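You operate a simulated robot arm through the tools that you are given. There is no shell and no other tool.

Carry out the task below with a simulated robot arm. There is one attempt and no reset: what you move stays moved.

JOB
Shelve the two loose albums in the slots that bear their words.
Fine: swing the keeper bar back for it, and over the albums again. Where these are worked on the way, their far stop is far enough and under half their travel is too little: keeper bar.

Only the result counts: the job must be done as asked and must still hold three seconds after the hand-in. Knocking over, shifting, dropping, spilling or breaking anything else fails it.

ROBOT AND FRAMES
A 6-joint arm with a two-finger parallel gripper, fixed in place. Base frame: the origin is at the foot of the arm, x ahead of it, y to its left, z up. Readings come in mm, degrees, newtons and seconds.
With the tool pointing down near the work surface it reaches from about 120 to 840 mm from the base axis. Its first joint turns from -115.0 to 115.0 degrees. Payload 4.2 kg.
The tool frame sits at the grasp point between the pads (the TCP): z along the fingers, y along the line on which they close. The tips reach 23 mm beyond it. Largest opening 94 mm; finger width 38, thickness 10; the body of the gripper, 54 by 96 mm, starts 39 mm behind the TCP.
Orientation is that of the tool frame in the base frame, as [roll, pitch, yaw] about the fixed x, y, z axes, in that order (R = Rz(yaw) Ry(pitch) Rx(roll)). With the fingers straight down and closing along the base's y, the tool's x points along the base's -x, its y along +y and its z along -z.

CONTROLS
- The arm moves only by the tool arm_command. Its argument "series" is a list of rows, each a list of 7 numbers: the finger opening in mm, from 0 to 94, then the shift along the base's x, y, z in units of 500 mm (1.0 is 500 mm), then the turn, a rotation vector about the base's x, y, z in units of 45 degrees (1.0 is 45 degrees). In form: [[claw, tx, ty, tz, ax, ay, az], ...]. A call has 1 to 20 rows; each row is the pose to reach, as a shift and turn from the pose commanded when the call began. A call with a number of a shift or a turn outside -1 to 1 is refused whole. A row lasts 0.2 s, in which the tool goes at most 50 mm and 8.6 degrees; a call with a longer step from one row to the next is refused whole, and so is a gripper value outside its range. Where a pose cannot be reached the arm comes as near as it can. A force on the tool above 80 N (or 10 N above the force at the start of the call, whichever is more), or a blocked arm, ends the call early, and 0.2 s more pass. The fingers move at their own pace (about 108 mm/s each) and stop on an object; they squeeze with about 41 N. The grip force told is the motor's: it shows also when the fingers shut on nothing. Time passes only in rows, and 0.2 s behind the last, so rows that repeat a pose let the fingers close. The reply holds the time, the measured pose of the TCP, the force on the tool along the base axes, the opening and the grip force, in the units named above and with some noise, with the torque about the TCP (base axes, N m) and any sound that the robot's microphone picked up.
- Cameras (640 x 400 px; columns grow to the right, rows downward): "scene" is fixed at [221, -650.5, 1518.2]; the picture's right is [0.81, -0.59, 0.00], its down [-0.31, -0.42, -0.85] and it looks along [0.50, 0.69, -0.53] (base axes); focal length 340 px, centre (320, 200). "wrist" rides on the gripper at [86, 16, -74] in the tool frame; the picture's right is [-0.18, 0.98, 0.00], its down [-0.58, -0.11, -0.81] and it looks along [-0.79, -0.15, 0.59] (tool axes); focal length 243 px, centre (320, 200). There is no depth. A picture from a camera that has moved, and an enlarged one, comes with that camera's place and axes in the base frame and with its lens.
- capture(camera): a new picture of that camera. It takes no simulated time.
- slide_trunk(by): slides the trunk up (or, below 0, down) by that many mm; the arm rides with it, the base frame stays. It gives what a move gives, with no picture.
- enlarge(camera, box): a new picture of the part [left, top, right, bottom] of that camera's present view, enlarged. It takes no simulated time.
- job_done(): hands the job in; it is judged then, once.

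Places have to be worked out from the pictures, the camera data and where the tool is seen. Open the gripper and draw the arm clear of the work before you hand the job in, unless the task says otherwise.

The tools are called after ">>>" as name(argument=value, ...) on one line, values as JSON. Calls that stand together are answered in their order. arm_command: Moves the arm, as the interface text tells. Its arguments: {"type":"object","properties":{"series":{"type":"array","items":{"type":"array","items":{"type":"number"}}}},"required":["series"]} The other tools are called the same way: slide_trunk (by) slides the trunk up or down; capture (camera) takes a picture; enlarge (camera, box) takes an enlarged picture of a part of a camera's view; job_done () hands the job in.

At the start:

```text
time: 0.0
eef_pos: [496.6, 79.0, 1297.1]
tcp_rot: [-179.9, -0.1, 180.0]
ft_force: [-0.4, -0.3, -0.4]
moment: [-0.02, 0.0, -0.01]
width: 94.1
grip_force: 0.0
trunk travel left (down, up): [-775.0, 215.0]
```

scene: 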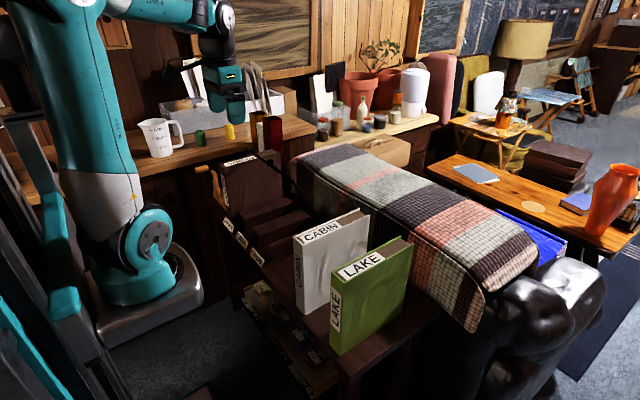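
wrist: 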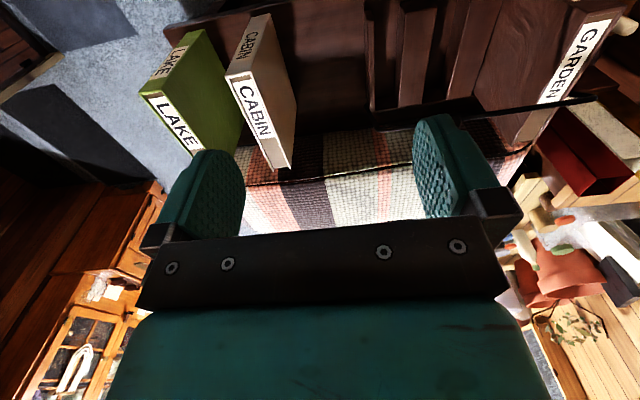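

I start by looking closely at the rack, the loose albums and the keeper bar.

>>> enlarge(camera="scene", box=[180, 130, 340, 230])

>>> enlarge(camera="scene", box=[200, 180, 440, 380])

>>> capture(camera="wrist")

>>> enlarge(camera="wrist", box=[340, 0, 640, 190])

```text
4.00 times, centred on (260, 180) of scene
camera zoom: at [221.0, -650.5, 1518.2], right [0.81, -0.59, 0.0], down [-0.31, -0.42, -0.85], along [0.5, 0.69, -0.53], focal length 1359 px, centre (560, 280)
```

zoom: 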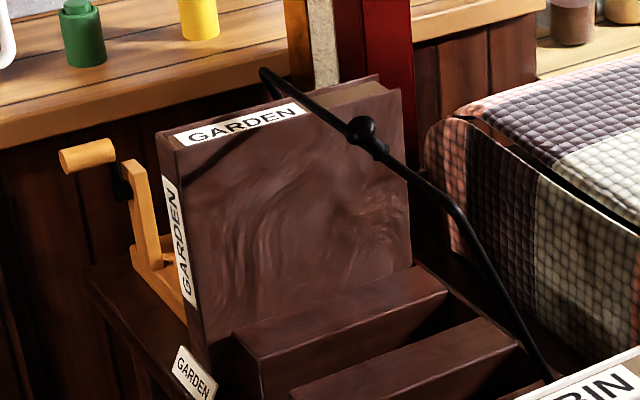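

```text
2.00 times, centred on (320, 280) of scene
camera zoom: at [221.0, -650.5, 1518.2], right [0.81, -0.59, 0.0], down [-0.31, -0.42, -0.85], along [0.5, 0.69, -0.53], focal length 679 px, centre (320, 40)
```

zoom: 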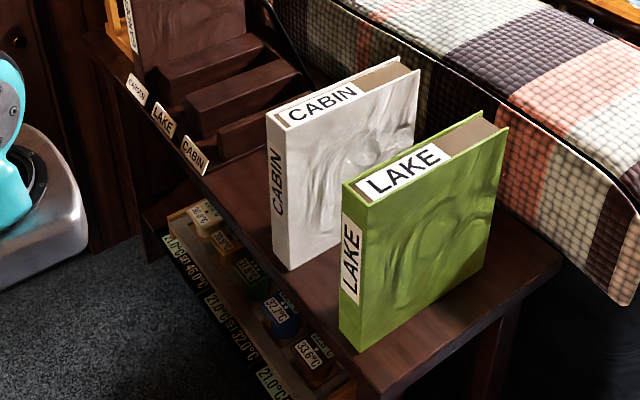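

```text
taken
camera wrist: at [408.2, 94.5, 1371.0], right [0.18, 0.98, 0.0], down [0.58, -0.11, 0.81], along [0.79, -0.15, -0.59], focal length 243 px, centre (320, 200)
```

wrist: 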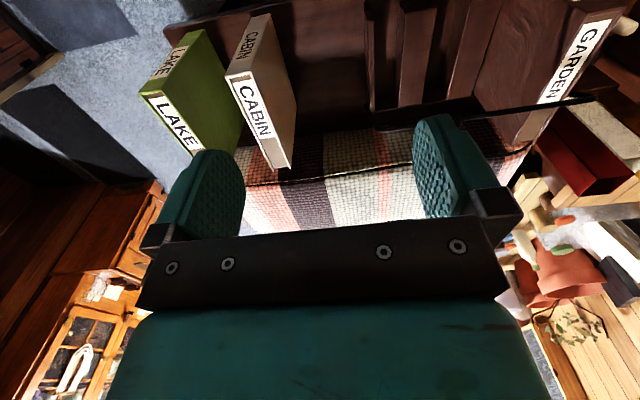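

```text
2.11 times, centred on (490, 95) of wrist
camera zoom: at [408.2, 94.5, 1371.0], right [0.18, 0.98, 0.0], down [0.58, -0.11, 0.81], along [0.79, -0.15, -0.59], focal length 511 px, centre (-38, 421)
```

zoom: 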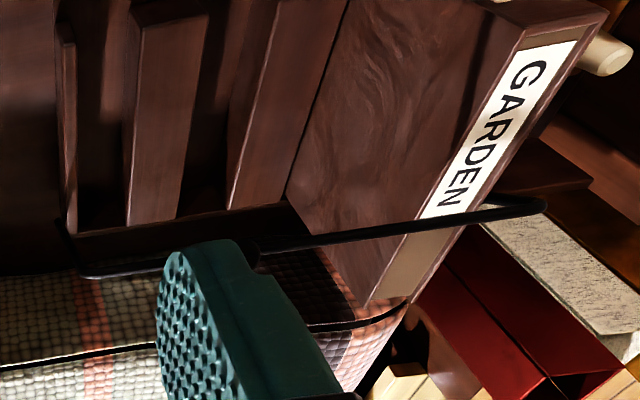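

The albums stand upright with their spines toward the robot (‑x), and the bar lies over the rack along y. I take enlarged views from the wrist camera to triangulate.

>>> enlarge(camera="wrist", box=[120, 0, 320, 180])

>>> enlarge(camera="scene", box=[210, 200, 310, 290])

>>> enlarge(camera="scene", box=[185, 140, 265, 220])

>>> enlarge(camera="scene", box=[240, 130, 340, 220])

```text
2.22 times, centred on (220, 90) of wrist
camera zoom: at [408.2, 94.5, 1371.0], right [0.18, 0.98, 0.0], down [0.58, -0.11, 0.81], along [0.79, -0.15, -0.59], focal length 539 px, centre (542, 444)
```

zoom: 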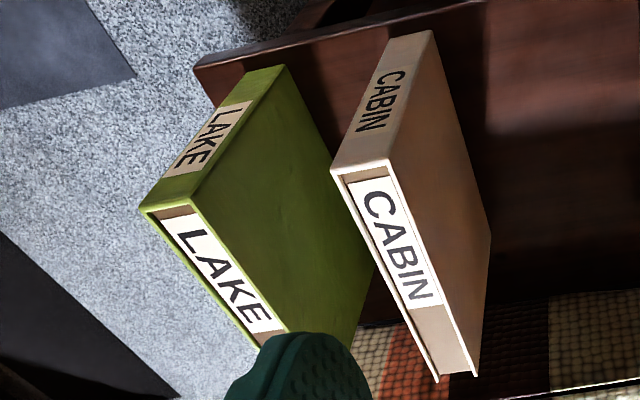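

```text
4.44 times, centred on (260, 245) of scene
camera zoom: at [221.0, -650.5, 1518.2], right [0.81, -0.59, 0.0], down [-0.31, -0.42, -0.85], along [0.5, 0.69, -0.53], focal length 1510 px, centre (587, 0)
```

zoom: 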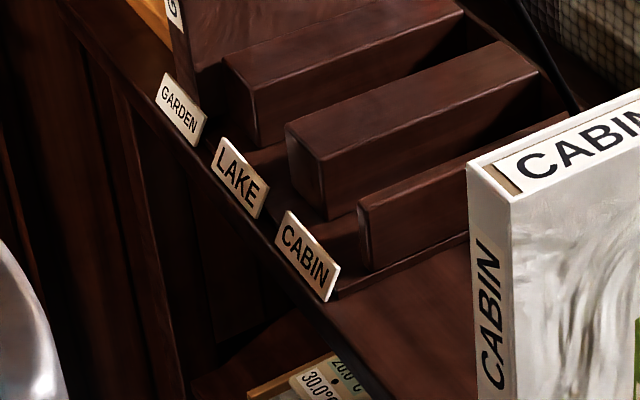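

```text
5.00 times, centred on (225, 180) of scene
camera zoom: at [221.0, -650.5, 1518.2], right [0.81, -0.59, 0.0], down [-0.31, -0.42, -0.85], along [0.5, 0.69, -0.53], focal length 1698 px, centre (795, 300)
```

zoom: 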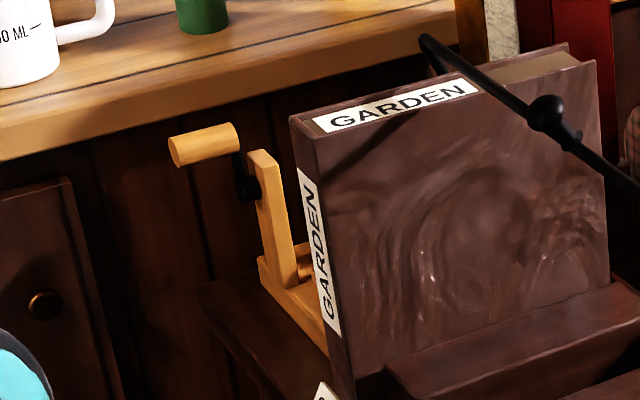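

```text
4.44 times, centred on (290, 175) of scene
camera zoom: at [221.0, -650.5, 1518.2], right [0.81, -0.59, 0.0], down [-0.31, -0.42, -0.85], along [0.5, 0.69, -0.53], focal length 1510 px, centre (453, 311)
```

zoom: 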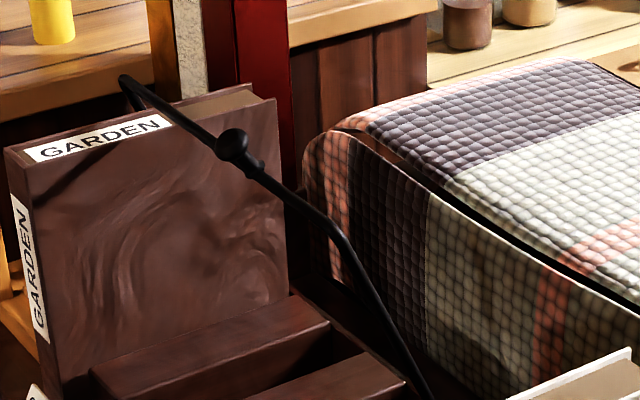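

By triangulation both albums stand at about x 575–800, tops z≈976, on a table at z≈714, with LAKE at y≈‑227 and CABIN at y≈‑73. The slot labels are near y≈191 (CABIN) and 308 (LAKE), and the bar is at about (697, 120..474, 1012) with its knob near y≈297. I move the arm back and left for a better view of the rack.

>>> arm_command(series=[[94, -0.06, 0.06, 0, 0, 0, 0], [94, -0.12, 0.12, 0, 0, 0, 0], [94, -0.18, 0.18, 0, 0, 0, 0], [94, -0.22, 0.24, 0, 0, 0, 0], [94, -0.24, 0.3, 0, 0, 0, 0], [94, -0.24, 0.34, 0, 0, 0, 0]])

>>> capture(camera="wrist")

>>> capture(camera="scene")

```text
time: 1.4
eef_pos: [376.4, 250.1, 1297.3]
tcp_rot: [180.0, 0.1, -180.0]
ft_force: [0.7, 0.3, 0.7]
moment: [-0.01, -0.01, -0.02]
width: 94.0
grip_force: 0.0
trunk travel left (down, up): [-775.0, 215.0]
```

```text
taken
camera wrist: at [288.6, 265.5, 1371.1], right [0.18, 0.98, 0.0], down [0.58, -0.11, 0.81], along [0.79, -0.15, -0.59], focal length 243 px, centre (320, 200)
```

wrist: 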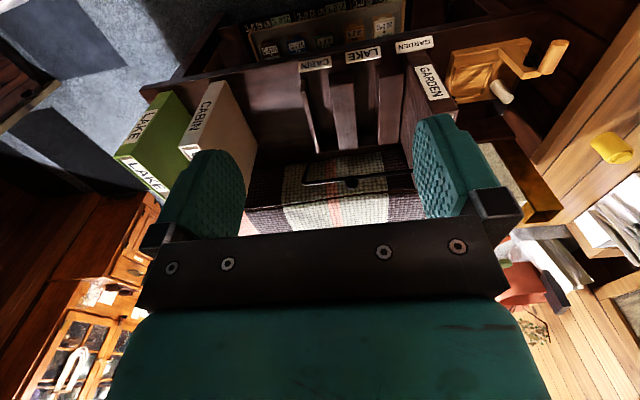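

```text
taken
```

scene: 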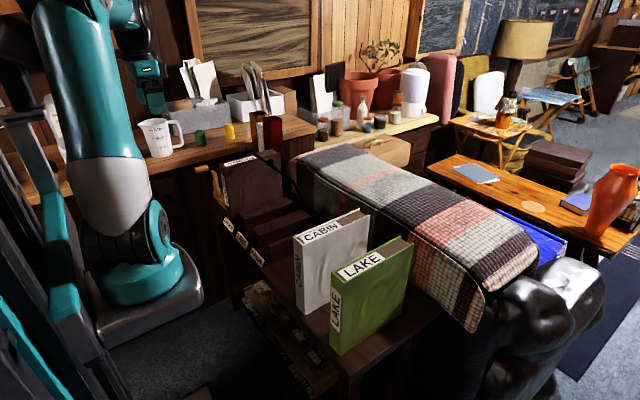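

The wrist now sees the whole rack; I enlarge on the slots, bar and the crank device beside it.

>>> enlarge(camera="wrist", box=[240, 20, 440, 210])

>>> enlarge(camera="wrist", box=[400, 20, 580, 140])

>>> enlarge(camera="wrist", box=[290, 130, 420, 220])

```text
2.11 times, centred on (340, 115) of wrist
camera zoom: at [288.6, 265.5, 1371.1], right [0.18, 0.98, 0.0], down [0.58, -0.11, 0.81], along [0.79, -0.15, -0.59], focal length 511 px, centre (278, 379)
```

zoom: 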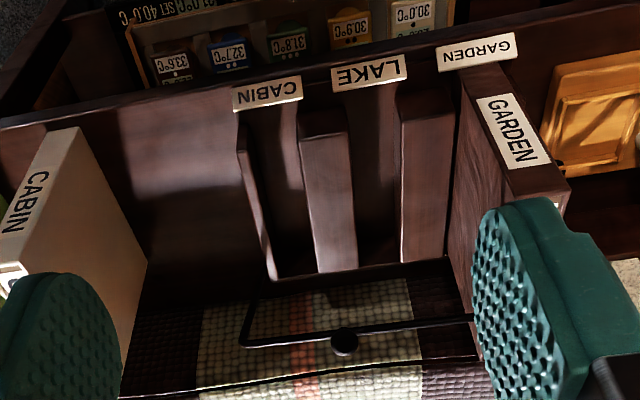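

```text
3.33 times, centred on (490, 80) of wrist
camera zoom: at [288.6, 265.5, 1371.1], right [0.18, 0.98, 0.0], down [0.58, -0.11, 0.81], along [0.79, -0.15, -0.59], focal length 809 px, centre (-247, 600)
```

zoom: 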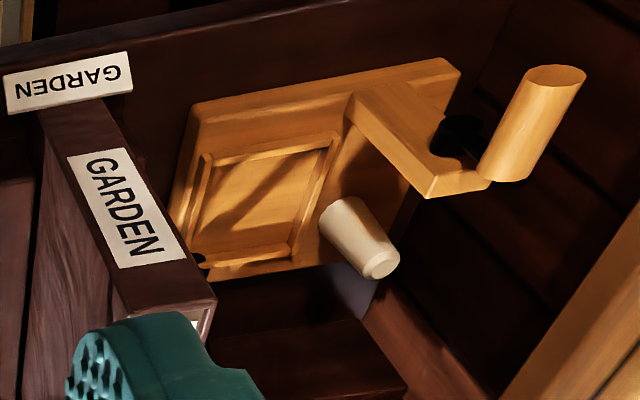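

```text
4.44 times, centred on (355, 175) of wrist
camera zoom: at [288.6, 265.5, 1371.1], right [0.18, 0.98, 0.0], down [0.58, -0.11, 0.81], along [0.79, -0.15, -0.59], focal length 1078 px, centre (164, 311)
```

zoom: 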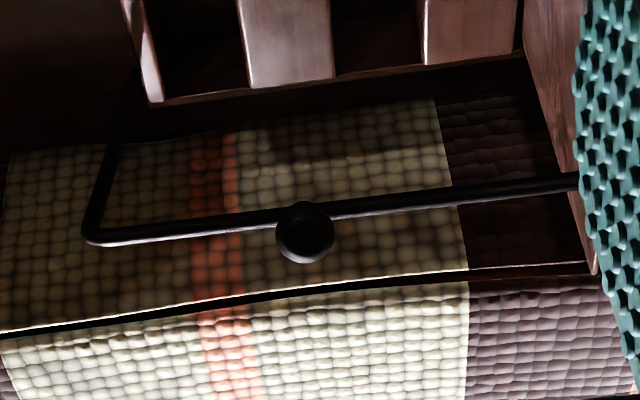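

The crank board is a separate object left of the rack. Slots measure roughly y 169–232 (CABIN) and 289–353 (LAKE), dividers' tops z≈791; the knob on the bar is near (680, 258, 1039). I move closer for a precise view of the knob.

>>> arm_command(series=[[94, 0.08, 0.003, -0.04, 0, 0, 0], [94, 0.16, 0.006, -0.08, 0, 0, 0], [94, 0.24, 0.01, -0.12, 0, 0, 0], [94, 0.32, 0.013, -0.16, 0, 0, 0], [94, 0.367, 0.016, -0.195, 0, 0, 0], [94, 0.367, 0.016, -0.195, 0, 0, 0]])

>>> capture(camera="wrist")

>>> enlarge(camera="wrist", box=[240, 60, 420, 230])

>>> capture(camera="scene")

```text
time: 2.8
eef_pos: [559.8, 257.0, 1200.6]
tcp_rot: [179.9, 0.0, -180.0]
ft_force: [0.1, -0.4, -0.8]
moment: [0.0, 0.01, -0.02]
width: 94.0
grip_force: 0.0
trunk travel left (down, up): [-775.0, 215.0]
```

```text
taken
camera wrist: at [471.0, 271.5, 1273.8], right [0.18, 0.98, 0.0], down [0.58, -0.11, 0.81], along [0.79, -0.15, -0.59], focal length 243 px, centre (320, 200)
```

wrist: 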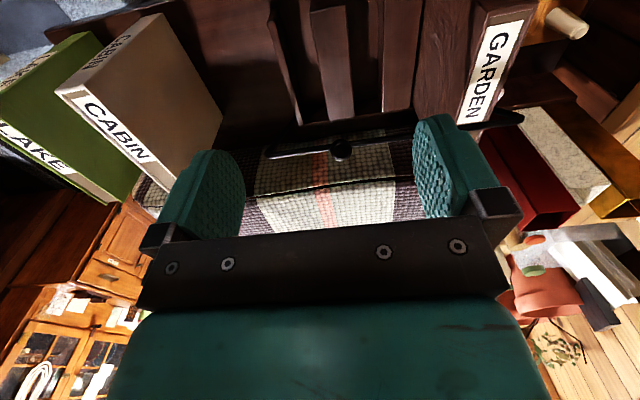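

```text
2.35 times, centred on (330, 145) of wrist
camera zoom: at [471.0, 271.5, 1273.8], right [0.18, 0.98, 0.0], down [0.58, -0.11, 0.81], along [0.79, -0.15, -0.59], focal length 571 px, centre (296, 329)
```

zoom: 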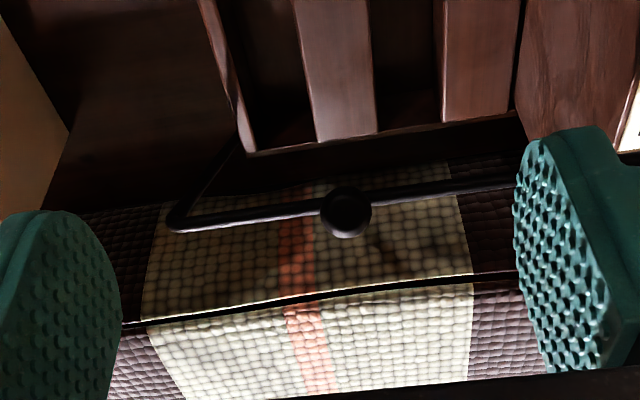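

```text
taken
```

scene: 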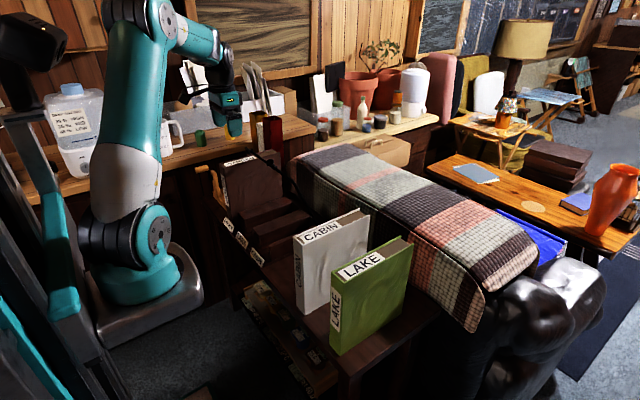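

Refined by two wrist views: the ball knob is centred at about (683, 260, 1040), with the bar at (692, ·, 1018) leaning forward about 25° from a pivot near (812, ·, 760). I move above the knob with the gripper partly open.

>>> arm_command(series=[[70, 0.07, 0.002, -0.05, 0, 0, 0], [70, 0.14, 0.004, -0.1, 0, 0, 0], [70, 0.2, 0.005, -0.15, 0, 0, 0], [70, 0.246, 0.006, -0.2, 0, 0, 0], [70, 0.246, 0.006, -0.2, 0, 0, 0]])

>>> capture(camera="wrist")

>>> enlarge(camera="scene", box=[190, 90, 350, 210])

```text
time: 4.0
eef_pos: [683.0, 261.7, 1098.6]
tcp_rot: [180.0, 0.0, 180.0]
ft_force: [0.8, 0.9, 0.4]
moment: [0.03, -0.02, 0.01]
width: 70.0
grip_force: 0.0
trunk travel left (down, up): [-775.0, 215.0]
```

```text
taken
camera wrist: at [594.6, 276.1, 1172.0], right [0.18, 0.98, 0.0], down [0.58, -0.11, 0.81], along [0.79, -0.15, -0.59], focal length 243 px, centre (320, 200)
```

wrist: 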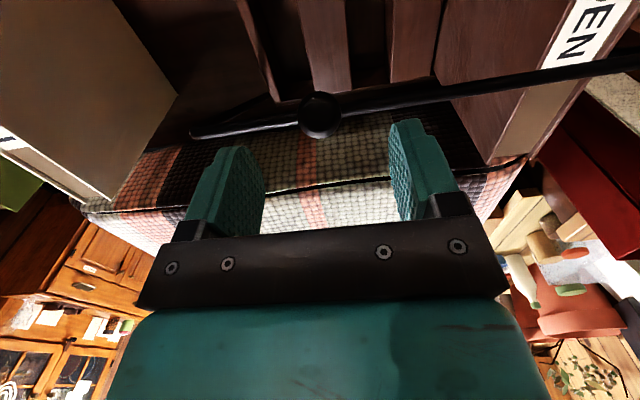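

```text
3.33 times, centred on (270, 150) of scene
camera zoom: at [221.0, -650.5, 1518.2], right [0.81, -0.59, 0.0], down [-0.31, -0.42, -0.85], along [0.5, 0.69, -0.53], focal length 1132 px, centre (487, 367)
```

zoom: 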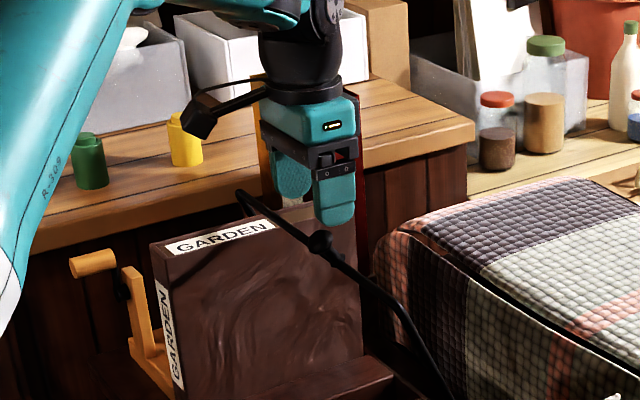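

The knob sits directly under the open fingers at (683, 260, 1041). I lower over it and close on the ball.

>>> arm_command(series=[[70, 0, -0.003, -0.05, 0, 0, 0], [70, 0, -0.003, -0.096, 0, 0, 0], [70, 0, -0.003, -0.096, 0, 0, 0], [20, 0, -0.003, -0.096, 0, 0, 0], [10, 0, -0.003, -0.096, 0, 0, 0], [10, 0, -0.003, -0.096, 0, 0, 0]])

>>> capture(camera="wrist")

```text
time: 5.4
eef_pos: [679.4, 260.2, 1050.3]
tcp_rot: [-180.0, 0.0, -179.9]
ft_force: [1.7, 9.3, -2.5]
moment: [-0.01, -0.26, -0.04]
width: 31.8
grip_force: 45.0
trunk travel left (down, up): [-775.0, 215.0]
```

```text
taken
camera wrist: at [592.5, 274.9, 1124.7], right [0.18, 0.98, 0.0], down [0.58, -0.11, 0.81], along [0.79, -0.15, -0.59], focal length 243 px, centre (320, 200)
```

wrist: 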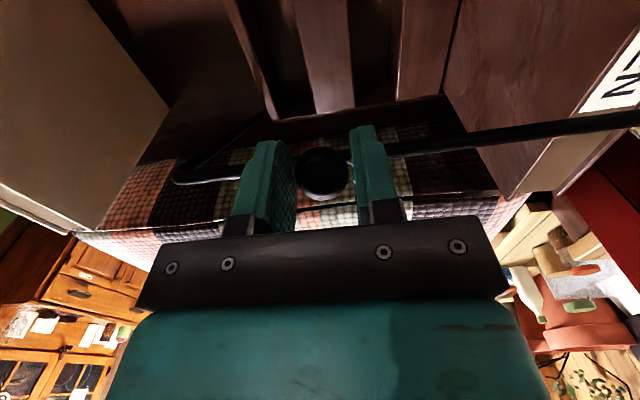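

The grip holds the ball (width 31.8). I start swinging the bar back along its estimated arc, tilting the tool slightly, in small steps to read the forces.

>>> arm_command(series=[[10, 0.0236, 0, 0.0102, 0, -0.04, 0], [10, 0.046, 0, 0.0194, 0, -0.09, 0], [10, 0.071, 0, 0.028, 0, -0.15, 0], [10, 0.095, 0, 0.035, 0, -0.22, 0]])

>>> enlarge(camera="scene", box=[190, 90, 350, 210])

>>> capture(camera="wrist")

```text
time: 6.4
eef_pos: [729.4, 260.3, 1069.3]
tcp_rot: [-179.9, 9.9, -179.9]
ft_force: [-3.7, 13.4, -2.8]
moment: [-0.13, 1.36, -0.08]
width: 31.7
grip_force: 44.7
trunk travel left (down, up): [-775.0, 215.0]
```

```text
3.33 times, centred on (270, 150) of scene
camera zoom: at [221.0, -650.5, 1518.2], right [0.81, -0.59, 0.0], down [-0.31, -0.42, -0.85], along [0.5, 0.69, -0.53], focal length 1132 px, centre (487, 367)
```

zoom: 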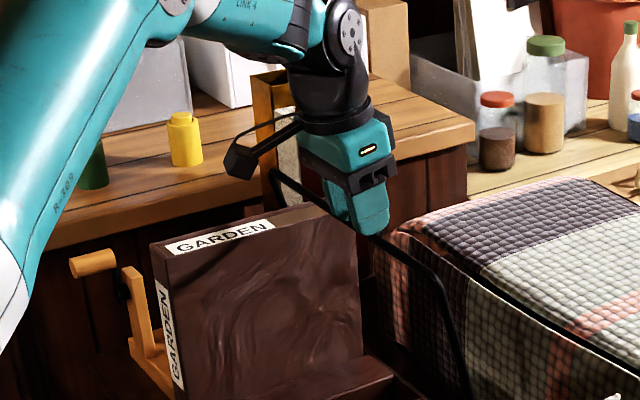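

```text
taken
camera wrist: at [630.3, 275.0, 1127.0], right [0.18, 0.98, 0.03], down [0.43, -0.11, 0.89], along [0.88, -0.15, -0.45], focal length 243 px, centre (320, 200)
```

wrist: 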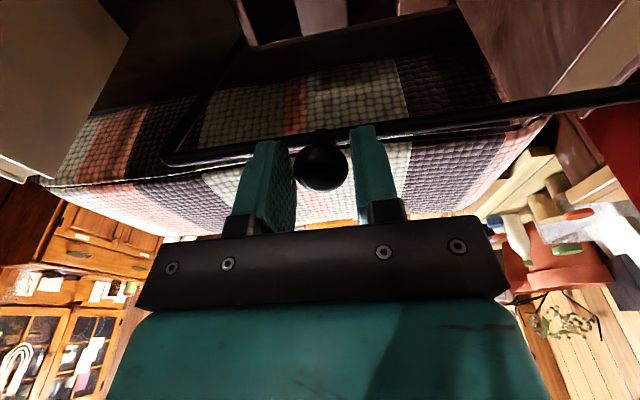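

The bar follows smoothly with little force, confirming the arc. I continue past vertical while tilting the tool forward.

>>> arm_command(series=[[10, 0.0256, 0, 0.0062, 0, -0.044, 0], [10, 0.0512, 0, 0.0114, 0, -0.089, 0], [10, 0.077, 0, 0.015, 0, -0.133, 0], [10, 0.103, 0, 0.018, 0, -0.178, 0], [10, 0.129, 0, 0.0195, 0, -0.222, 0], [10, 0.1556, 0, 0.02, 0, -0.267, 0], [10, 0.182, 0, 0.0188, 0, -0.311, 0], [10, 0.208, 0, 0.017, 0, -0.356, 0]])

>>> enlarge(camera="scene", box=[190, 70, 370, 210])

>>> capture(camera="wrist")

```text
time: 8.2
eef_pos: [834.0, 260.9, 1078.3]
tcp_rot: [-180.0, 26.0, -180.0]
ft_force: [-3.3, 17.7, 5.9]
moment: [0.08, 1.25, 0.07]
width: 31.5
grip_force: 45.0
trunk travel left (down, up): [-775.0, 215.0]
```

```text
2.86 times, centred on (280, 140) of scene
camera zoom: at [221.0, -650.5, 1518.2], right [0.81, -0.59, 0.0], down [-0.31, -0.42, -0.85], along [0.5, 0.69, -0.53], focal length 971 px, centre (434, 371)
```

zoom: 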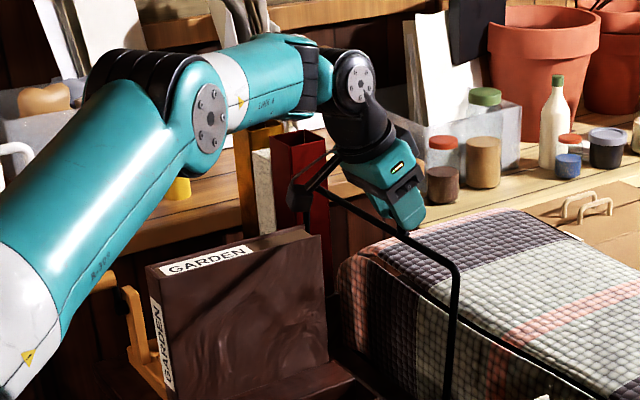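

```text
taken
camera wrist: at [722.3, 274.9, 1106.3], right [0.16, 0.98, 0.08], down [0.17, -0.11, 0.98], along [0.97, -0.15, -0.18], focal length 243 px, centre (320, 200)
```

wrist: 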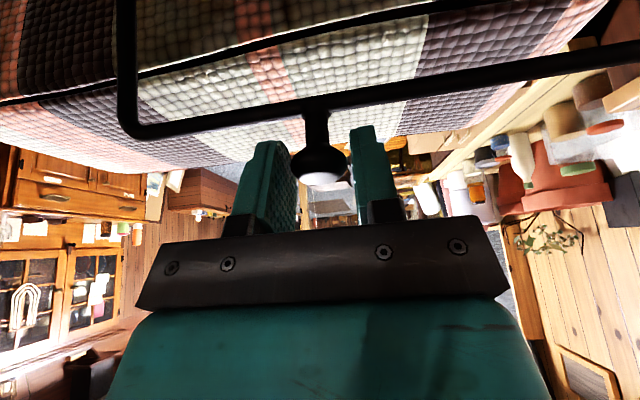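

The bar is now just past vertical with low forces. I continue back in small steps, watching for the far stop.

>>> arm_command(series=[[10, 0.026, 0, -0.0032, 0, -0.044, 0], [10, 0.052, 0, -0.0076, 0, -0.089, 0], [10, 0.0778, 0, -0.0132, 0, -0.133, 0], [10, 0.1034, 0, -0.02, 0, -0.178, 0], [10, 0.1286, 0, -0.028, 0, -0.222, 0], [10, 0.1534, 0, -0.037, 0, -0.267, 0]])

>>> enlarge(camera="scene", box=[190, 70, 370, 210])

```text
time: 9.6
eef_pos: [887.8, 259.8, 1065.1]
tcp_rot: [179.5, 38.8, -179.8]
ft_force: [-7.3, 38.4, 34.7]
moment: [-0.19, 1.03, -1.13]
width: 28.3
grip_force: 44.9
out of reach, approached as far as the arm can: row 3, 4, 5, 6
trunk travel left (down, up): [-775.0, 215.0]
```

```text
2.86 times, centred on (280, 140) of scene
camera zoom: at [221.0, -650.5, 1518.2], right [0.81, -0.59, 0.0], down [-0.31, -0.42, -0.85], along [0.5, 0.69, -0.53], focal length 971 px, centre (434, 371)
```

zoom: 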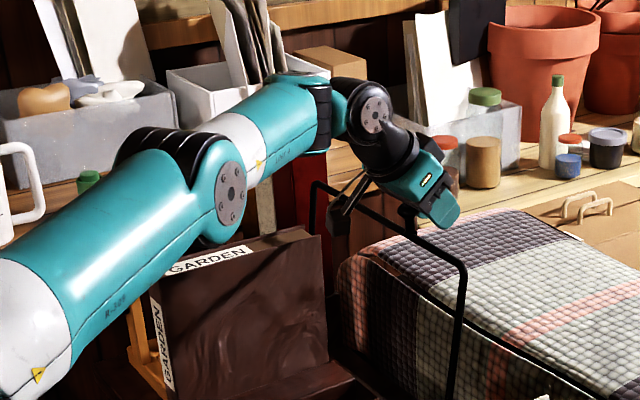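

The last rows were out of reach and the grip width fell to 28.3, so the ball may have shifted in the pads. I check with the wrist camera before continuing.

>>> capture(camera="wrist")

>>> enlarge(camera="wrist", box=[220, 80, 420, 240])

>>> enlarge(camera="scene", box=[270, 90, 350, 160])

>>> capture(camera="scene")

```text
taken
camera wrist: at [770.9, 274.2, 1067.8], right [0.13, 0.98, 0.12], down [-0.05, -0.12, 0.99], along [0.99, -0.14, 0.03], focal length 243 px, centre (320, 200)
```

wrist: 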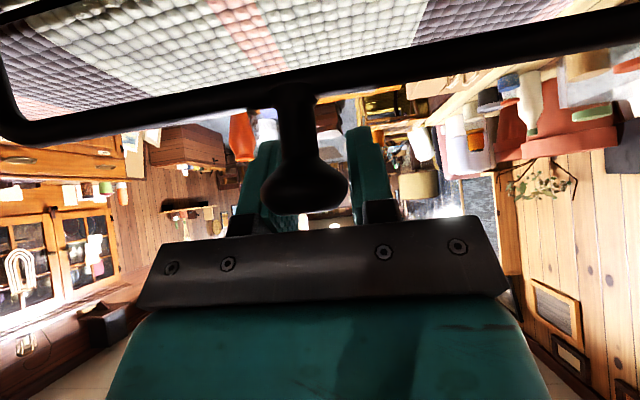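

```text
2.50 times, centred on (320, 160) of wrist
camera zoom: at [770.9, 274.2, 1067.8], right [0.13, 0.98, 0.12], down [-0.05, -0.12, 0.99], along [0.99, -0.14, 0.03], focal length 606 px, centre (320, 300)
```

zoom: 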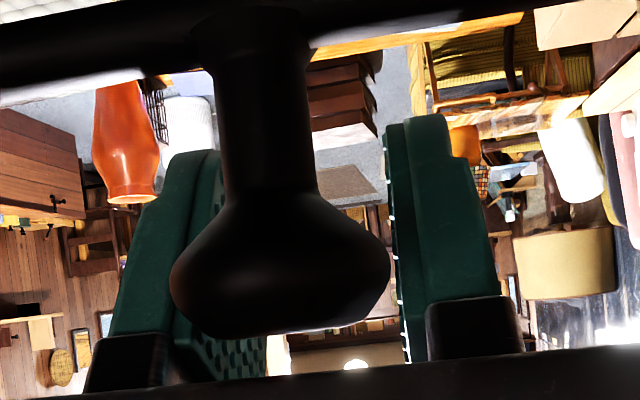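

```text
5.71 times, centred on (310, 125) of scene
camera zoom: at [221.0, -650.5, 1518.2], right [0.81, -0.59, 0.0], down [-0.31, -0.42, -0.85], along [0.5, 0.69, -0.53], focal length 1941 px, centre (377, 629)
```

zoom: 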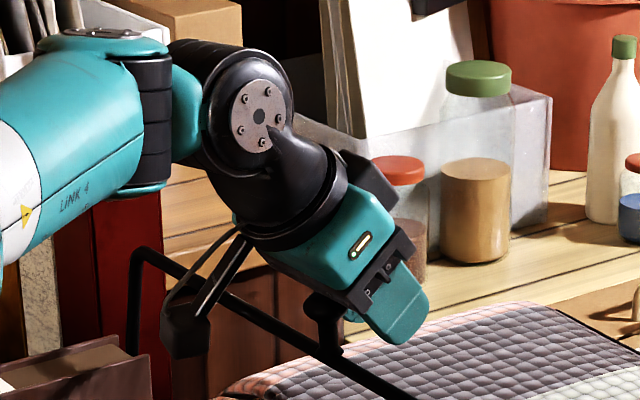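

```text
taken
```

scene: 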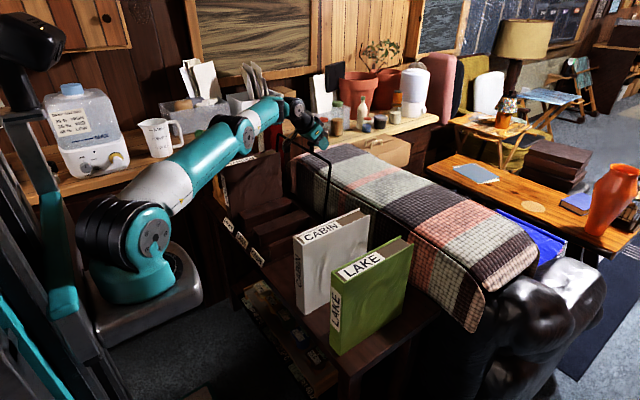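

The ball sits at about (860, 258, 1065), i.e. bar ≈9° past vertical, and has slipped to the near edge of the pads: either the far stop is here or the unreachable path pulled the fingers off. I open the fingers to let the bar rest freely and look.

>>> arm_command(series=[[60, 0, 0, 0, 0, 0, 0], [80, 0, 0, 0, 0, 0, 0], [80, 0, 0, 0, 0, 0, 0]])

>>> capture(camera="wrist")

>>> enlarge(camera="scene", box=[260, 90, 360, 220])

```text
time: 10.4
eef_pos: [888.2, 250.0, 1060.0]
tcp_rot: [179.8, 38.2, 179.7]
ft_force: [3.0, -14.8, 25.7]
moment: [0.38, 1.21, 0.6]
width: 79.8
grip_force: 0.0
trunk travel left (down, up): [-775.0, 215.0]
```

```text
taken
camera wrist: at [773.7, 266.6, 1064.8], right [0.15, 0.98, 0.12], down [-0.04, -0.11, 0.99], along [0.99, -0.15, 0.03], focal length 243 px, centre (320, 200)
```

wrist: 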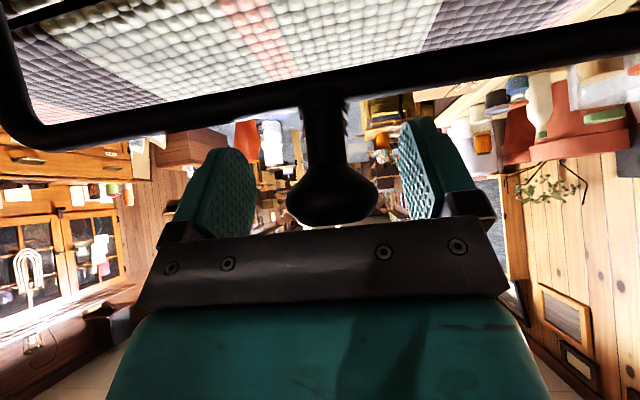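

```text
3.08 times, centred on (310, 155) of scene
camera zoom: at [221.0, -650.5, 1518.2], right [0.81, -0.59, 0.0], down [-0.31, -0.42, -0.85], along [0.5, 0.69, -0.53], focal length 1045 px, centre (351, 338)
```

zoom: 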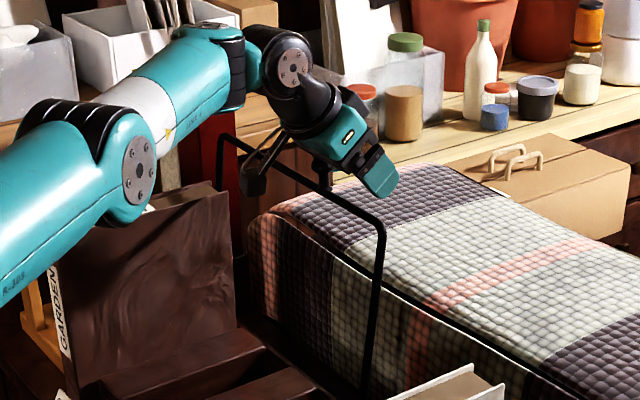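

The bar stays put at about 9° past vertical with the fingers open. I back the open fingers off the ball and then tilt the tool further forward for better reach.

>>> arm_command(series=[[80, -0.074, -0.002, 0.018, 0, 0, 0], [80, -0.148, -0.003, 0.037, 0, 0, 0], [80, -0.222, -0.004, 0.055, 0, 0, 0], [80, -0.24, -0.004, 0.08, 0, -0.15, 0], [80, -0.246, -0.004, 0.097, 0, -0.32, 0], [80, -0.246, -0.004, 0.097, 0, -0.489, 0], [80, -0.246, -0.004, 0.097, 0, -0.489, 0]])

>>> capture(camera="wrist")

>>> enlarge(camera="scene", box=[240, 80, 360, 220])

```text
time: 12.0
eef_pos: [765.5, 250.4, 1105.9]
tcp_rot: [180.0, 60.0, -180.0]
ft_force: [0.5, 0.3, 0.1]
moment: [0.02, 0.03, 0.01]
width: 79.9
grip_force: 0.0
trunk travel left (down, up): [-775.0, 215.0]
```

```text
taken
camera wrist: at [656.1, 265.5, 1068.1], right [0.09, 0.98, 0.16], down [-0.41, -0.11, 0.91], along [0.91, -0.15, 0.39], focal length 243 px, centre (320, 200)
```

wrist: 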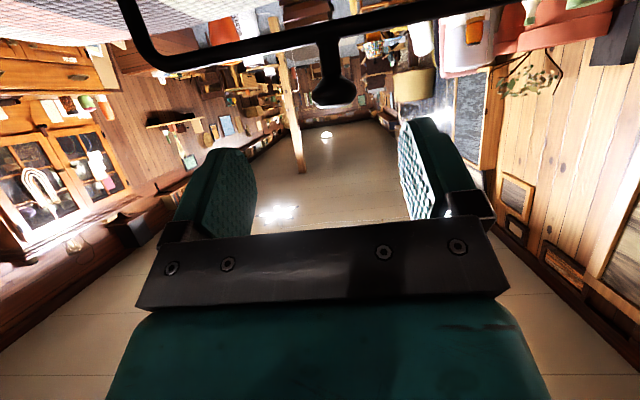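

```text
2.86 times, centred on (300, 150) of scene
camera zoom: at [221.0, -650.5, 1518.2], right [0.81, -0.59, 0.0], down [-0.31, -0.42, -0.85], along [0.5, 0.69, -0.53], focal length 971 px, centre (377, 343)
```

zoom: 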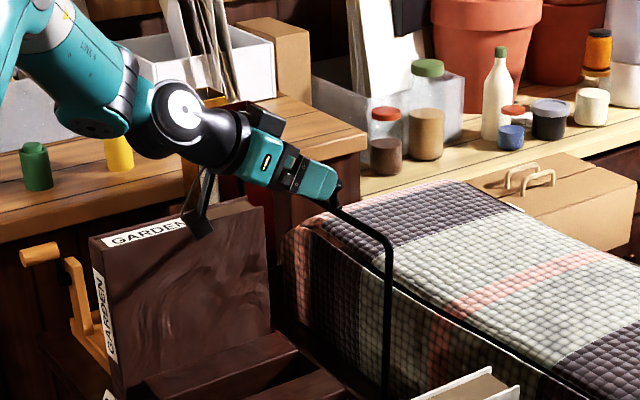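

The bar holds still, ball near (850, 258, 1066). I approach along the tool axis at 60° tilt and re-grip the ball.

>>> arm_command(series=[[70, 0.05, 0.008, -0.025, 0, 0, 0], [70, 0.1, 0.0152, -0.047, 0, 0, 0], [70, 0.151, 0.0152, -0.07, 0, 0, 0], [70, 0.151, 0.0152, -0.07, 0, 0, 0], [20, 0.151, 0.0152, -0.07, 0, 0, 0], [10, 0.151, 0.0152, -0.07, 0, 0, 0], [10, 0.151, 0.0152, -0.07, 0, 0, 0]])

>>> capture(camera="wrist")

```text
time: 13.6
eef_pos: [842.3, 260.6, 1071.5]
tcp_rot: [-180.0, 59.9, -179.9]
ft_force: [-0.7, 6.4, -0.7]
moment: [0.03, -0.08, -0.06]
width: 31.3
grip_force: 45.1
trunk travel left (down, up): [-775.0, 215.0]
```

```text
taken
camera wrist: at [732.5, 274.9, 1033.2], right [0.09, 0.98, 0.16], down [-0.41, -0.11, 0.91], along [0.91, -0.15, 0.39], focal length 243 px, centre (320, 200)
```

wrist: 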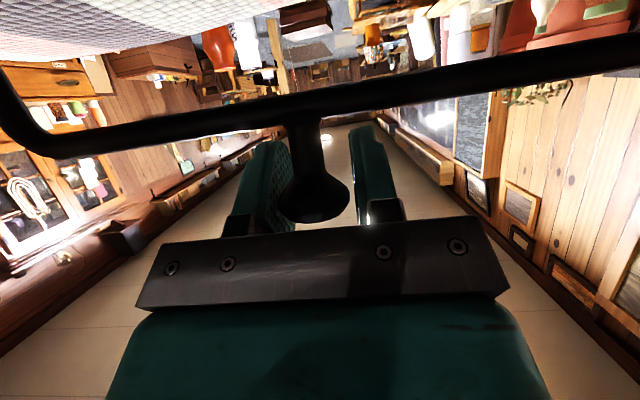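

Re-gripped. I now push the ball gently a few mm at a time along the arc to see whether the bar still moves or is at its far stop.

>>> arm_command(series=[[10, 0.01, 0, -0.0015, 0, 0, 0], [10, 0.02, 0, -0.003, 0, 0, 0], [10, 0.03, 0, -0.005, 0, 0, 0]])

>>> capture(camera="wrist")

```text
time: 14.4
eef_pos: [856.8, 260.0, 1070.5]
tcp_rot: [179.8, 60.2, 179.9]
ft_force: [-3.3, 9.6, 10.9]
moment: [-0.02, 1.3, -0.22]
width: 31.5
grip_force: 44.8
trunk travel left (down, up): [-775.0, 215.0]
```

```text
taken
camera wrist: at [747.4, 275.0, 1032.0], right [0.09, 0.98, 0.16], down [-0.41, -0.11, 0.91], along [0.91, -0.15, 0.39], focal length 243 px, centre (320, 200)
```

wrist: 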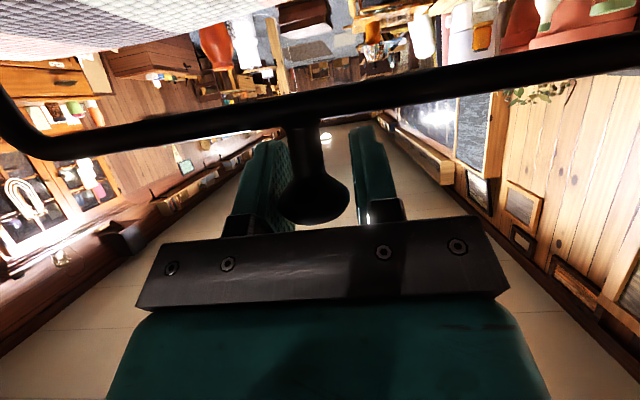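

The bar moved with the gripper (ball unchanged in the pads), so it was not at the stop. I continue along the arc with the tool held at 60° tilt.

>>> arm_command(series=[[10, 0.0208, 0, -0.0012, 0, 0, 0], [10, 0.0456, 0, -0.0072, 0, 0, 0], [10, 0.0698, 0, -0.0144, 0, 0, 0], [10, 0.094, 0, -0.0224, 0, 0, 0]])

>>> capture(camera="wrist")

>>> enlarge(camera="scene", box=[240, 80, 360, 220])

```text
time: 15.1
eef_pos: [874.6, 259.1, 1067.0]
tcp_rot: [-179.3, 59.5, -179.3]
ft_force: [-42.9, -20.3, 9.6]
moment: [0.3, 1.03, 0.95]
width: 31.8
grip_force: 45.1
trunk travel left (down, up): [-775.0, 215.0]
stopped in row 3: the force on the tool passed its limit at 94 N (the readings are from after the stop); the commanded pose is now the measured one
```

```text
taken
camera wrist: at [765.3, 274.7, 1029.4], right [0.09, 0.98, 0.15], down [-0.4, -0.1, 0.91], along [0.91, -0.14, 0.38], focal length 243 px, centre (320, 200)
```

wrist: 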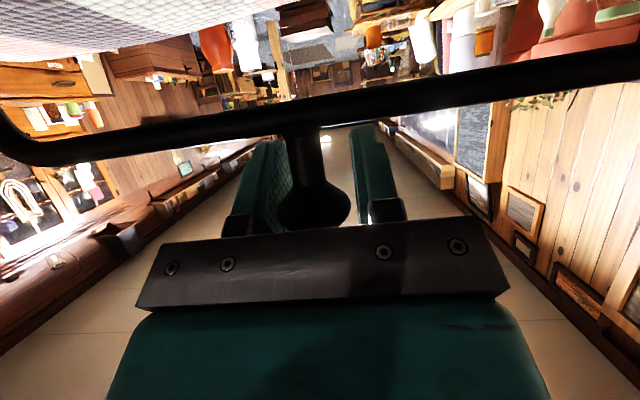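

```text
2.86 times, centred on (300, 150) of scene
camera zoom: at [221.0, -650.5, 1518.2], right [0.81, -0.59, 0.0], down [-0.31, -0.42, -0.85], along [0.5, 0.69, -0.53], focal length 971 px, centre (377, 343)
```

zoom: 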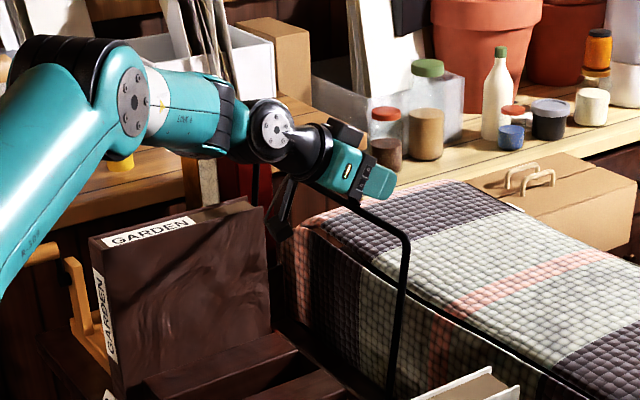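

The push met a firm stop at about 14° past vertical (force 94 N), i.e. ~39° of total travel, which I judge to be the far stop. I open the fingers, back off along the tool axis, and check the bar stays.

>>> arm_command(series=[[31, 0, 0, 0, 0, 0, 0], [60, -0.002, 0, 0, 0, 0, 0], [80, -0.004, 0, 0, 0, 0, 0], [80, -0.06, 0, 0.034, 0, 0, 0], [80, -0.12, 0, 0.07, 0, 0, 0], [80, -0.19, 0, 0.11, 0, 0, 0], [80, -0.25, 0, 0.14, 0, 0.1, 0], [80, -0.3, 0, 0.17, 0, 0.25, 0]])

>>> capture(camera="wrist")

>>> enlarge(camera="scene", box=[240, 80, 360, 220])

```text
time: 15.6
eef_pos: [877.1, 261.2, 1067.5]
tcp_rot: [-179.3, 59.6, -179.3]
ft_force: [-64.7, -25.0, 26.2]
moment: [0.12, 0.73, 0.93]
width: 59.7
grip_force: 0.1
trunk travel left (down, up): [-775.0, 215.0]
stopped in row 2: the force on the tool passed its limit at 224 N (the readings are from after the stop); the commanded pose is now the measured one
```

```text
taken
camera wrist: at [766.6, 275.6, 1029.8], right [0.09, 0.98, 0.15], down [-0.4, -0.1, 0.91], along [0.91, -0.14, 0.38], focal length 243 px, centre (320, 200)
```

wrist: 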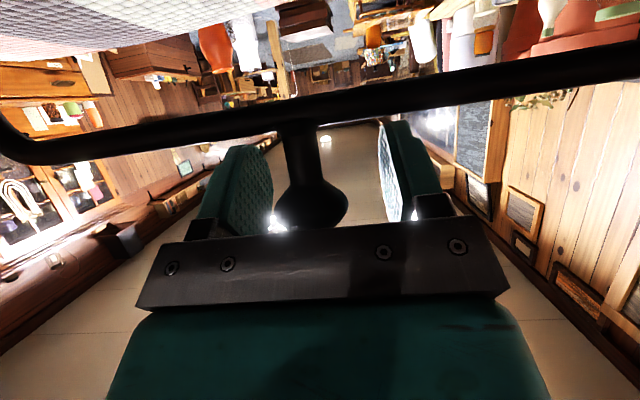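

```text
2.86 times, centred on (300, 150) of scene
camera zoom: at [221.0, -650.5, 1518.2], right [0.81, -0.59, 0.0], down [-0.31, -0.42, -0.85], along [0.5, 0.69, -0.53], focal length 971 px, centre (377, 343)
```

zoom: 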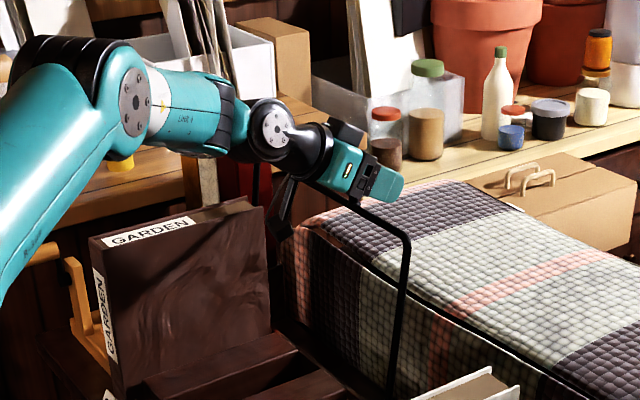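

With the fingers open there is still a ‑65 N push along the tool axis, so something bears on the hand. I look closely before moving.

>>> enlarge(camera="wrist", box=[180, 90, 460, 265])

>>> enlarge(camera="scene", box=[310, 110, 360, 160])

>>> enlarge(camera="scene", box=[240, 120, 320, 180])

```text
2.29 times, centred on (320, 178) of wrist
camera zoom: at [766.6, 275.6, 1029.8], right [0.09, 0.98, 0.15], down [-0.4, -0.1, 0.91], along [0.91, -0.14, 0.38], focal length 555 px, centre (320, 251)
```

zoom: 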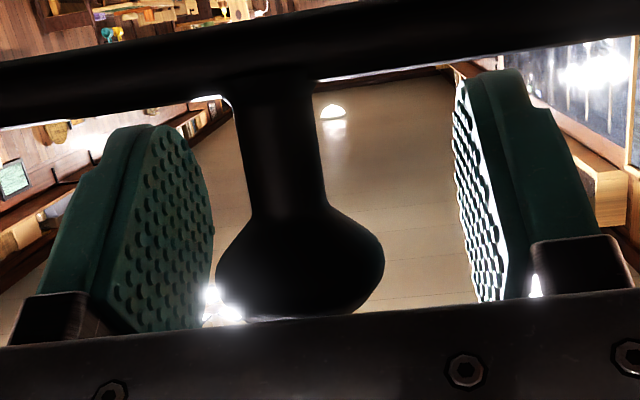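

```text
8.00 times, centred on (335, 135) of scene
camera zoom: at [221.0, -650.5, 1518.2], right [0.81, -0.59, 0.0], down [-0.31, -0.42, -0.85], along [0.5, 0.69, -0.53], focal length 2718 px, centre (200, 720)
```

zoom: 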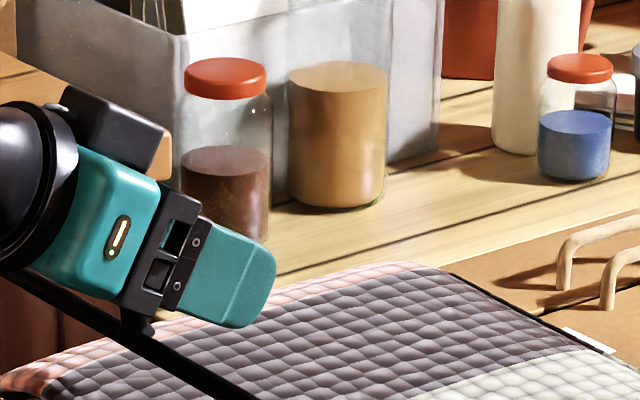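

```text
6.67 times, centred on (280, 150) of scene
camera zoom: at [221.0, -650.5, 1518.2], right [0.81, -0.59, 0.0], down [-0.31, -0.42, -0.85], along [0.5, 0.69, -0.53], focal length 2265 px, centre (587, 533)
```

zoom: 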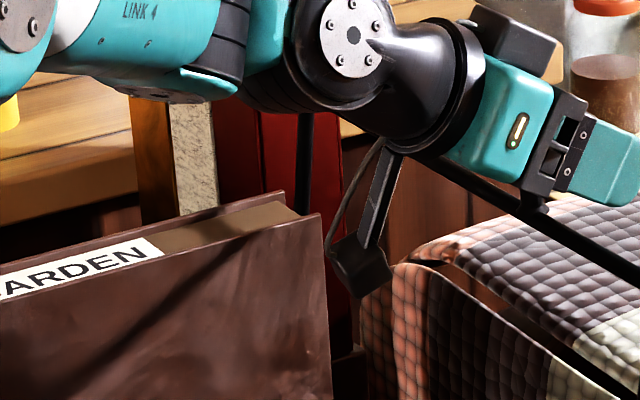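

The knob has slid up against the palm, so the bar itself is stopped (far stop ≈ 9–10° past vertical) and the hand is just pressing on it. I back straight off along the tool axis.

>>> arm_command(series=[[60, -0.01, 0, 0.006, 0, 0, 0], [70, -0.03, -0.003, 0.018, 0, 0, 0], [80, -0.06, -0.005, 0.035, 0, 0, 0], [80, -0.12, -0.005, 0.07, 0, 0, 0], [80, -0.19, -0.005, 0.11, 0, 0, 0], [80, -0.25, -0.005, 0.14, 0, 0.1, 0]])

>>> capture(camera="wrist")

>>> enlarge(camera="scene", box=[240, 80, 360, 220])

```text
time: 17.0
eef_pos: [756.2, 259.4, 1132.0]
tcp_rot: [-179.5, 54.7, -179.4]
ft_force: [0.2, 0.8, -0.6]
moment: [-0.02, -0.03, 0.0]
width: 80.0
grip_force: 0.1
trunk travel left (down, up): [-775.0, 215.0]
```

```text
taken
camera wrist: at [643.8, 273.3, 1103.3], right [0.1, 0.98, 0.15], down [-0.32, -0.11, 0.94], along [0.94, -0.14, 0.31], focal length 243 px, centre (320, 200)
```

wrist: 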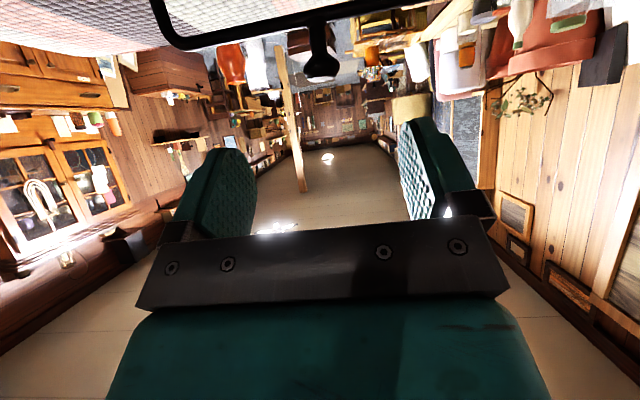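

```text
2.86 times, centred on (300, 150) of scene
camera zoom: at [221.0, -650.5, 1518.2], right [0.81, -0.59, 0.0], down [-0.31, -0.42, -0.85], along [0.5, 0.69, -0.53], focal length 971 px, centre (377, 343)
```

zoom: 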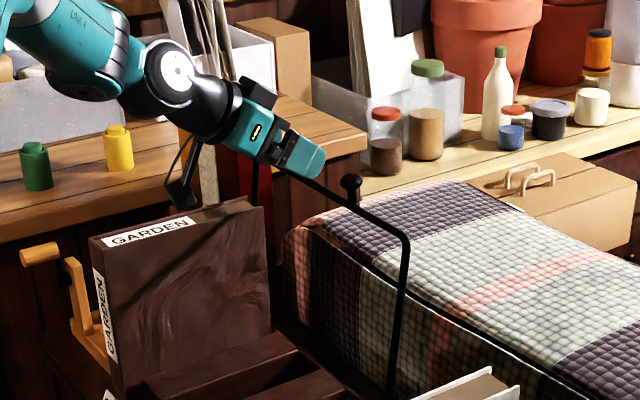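

The bar now stands back by itself with the knob near (845, 260, 1065). I bring the tool back toward vertical while moving over toward the CABIN album.

>>> arm_command(series=[[80, -0.03, -0.03, 0.01, 0, 0.12, 0], [80, -0.06, -0.1, 0.01, 0, 0.25, 0], [80, -0.08, -0.17, 0.005, 0, 0.38, 0], [80, -0.1, -0.25, 0, 0, 0.51, 0], [80, -0.11, -0.33, -0.005, 0, 0.64, 0], [80, -0.12, -0.41, -0.01, 0, 0.77, 0], [80, -0.125, -0.49, -0.015, 0, 0.89, 0], [80, -0.13, -0.56, -0.02, 0, 1.0, 0], [80, -0.13, -0.56, -0.02, 0, 1.0, 0]])

>>> capture(camera="scene")

>>> enlarge(camera="scene", box=[230, 90, 350, 220])

```text
time: 19.0
eef_pos: [688.4, -20.5, 1124.1]
tcp_rot: [179.9, 9.8, -179.5]
ft_force: [-1.0, 0.3, 0.4]
moment: [0.0, 0.01, 0.01]
width: 80.0
grip_force: 0.0
trunk travel left (down, up): [-775.0, 215.0]
```

```text
taken
```

scene: 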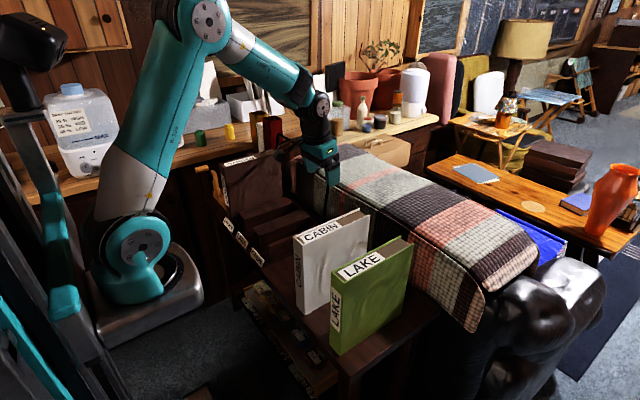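

```text
3.08 times, centred on (290, 155) of scene
camera zoom: at [221.0, -650.5, 1518.2], right [0.81, -0.59, 0.0], down [-0.31, -0.42, -0.85], along [0.5, 0.69, -0.53], focal length 1045 px, centre (412, 338)
```

zoom: 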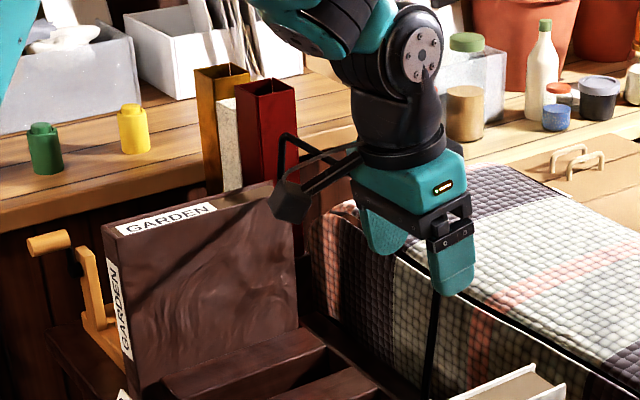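

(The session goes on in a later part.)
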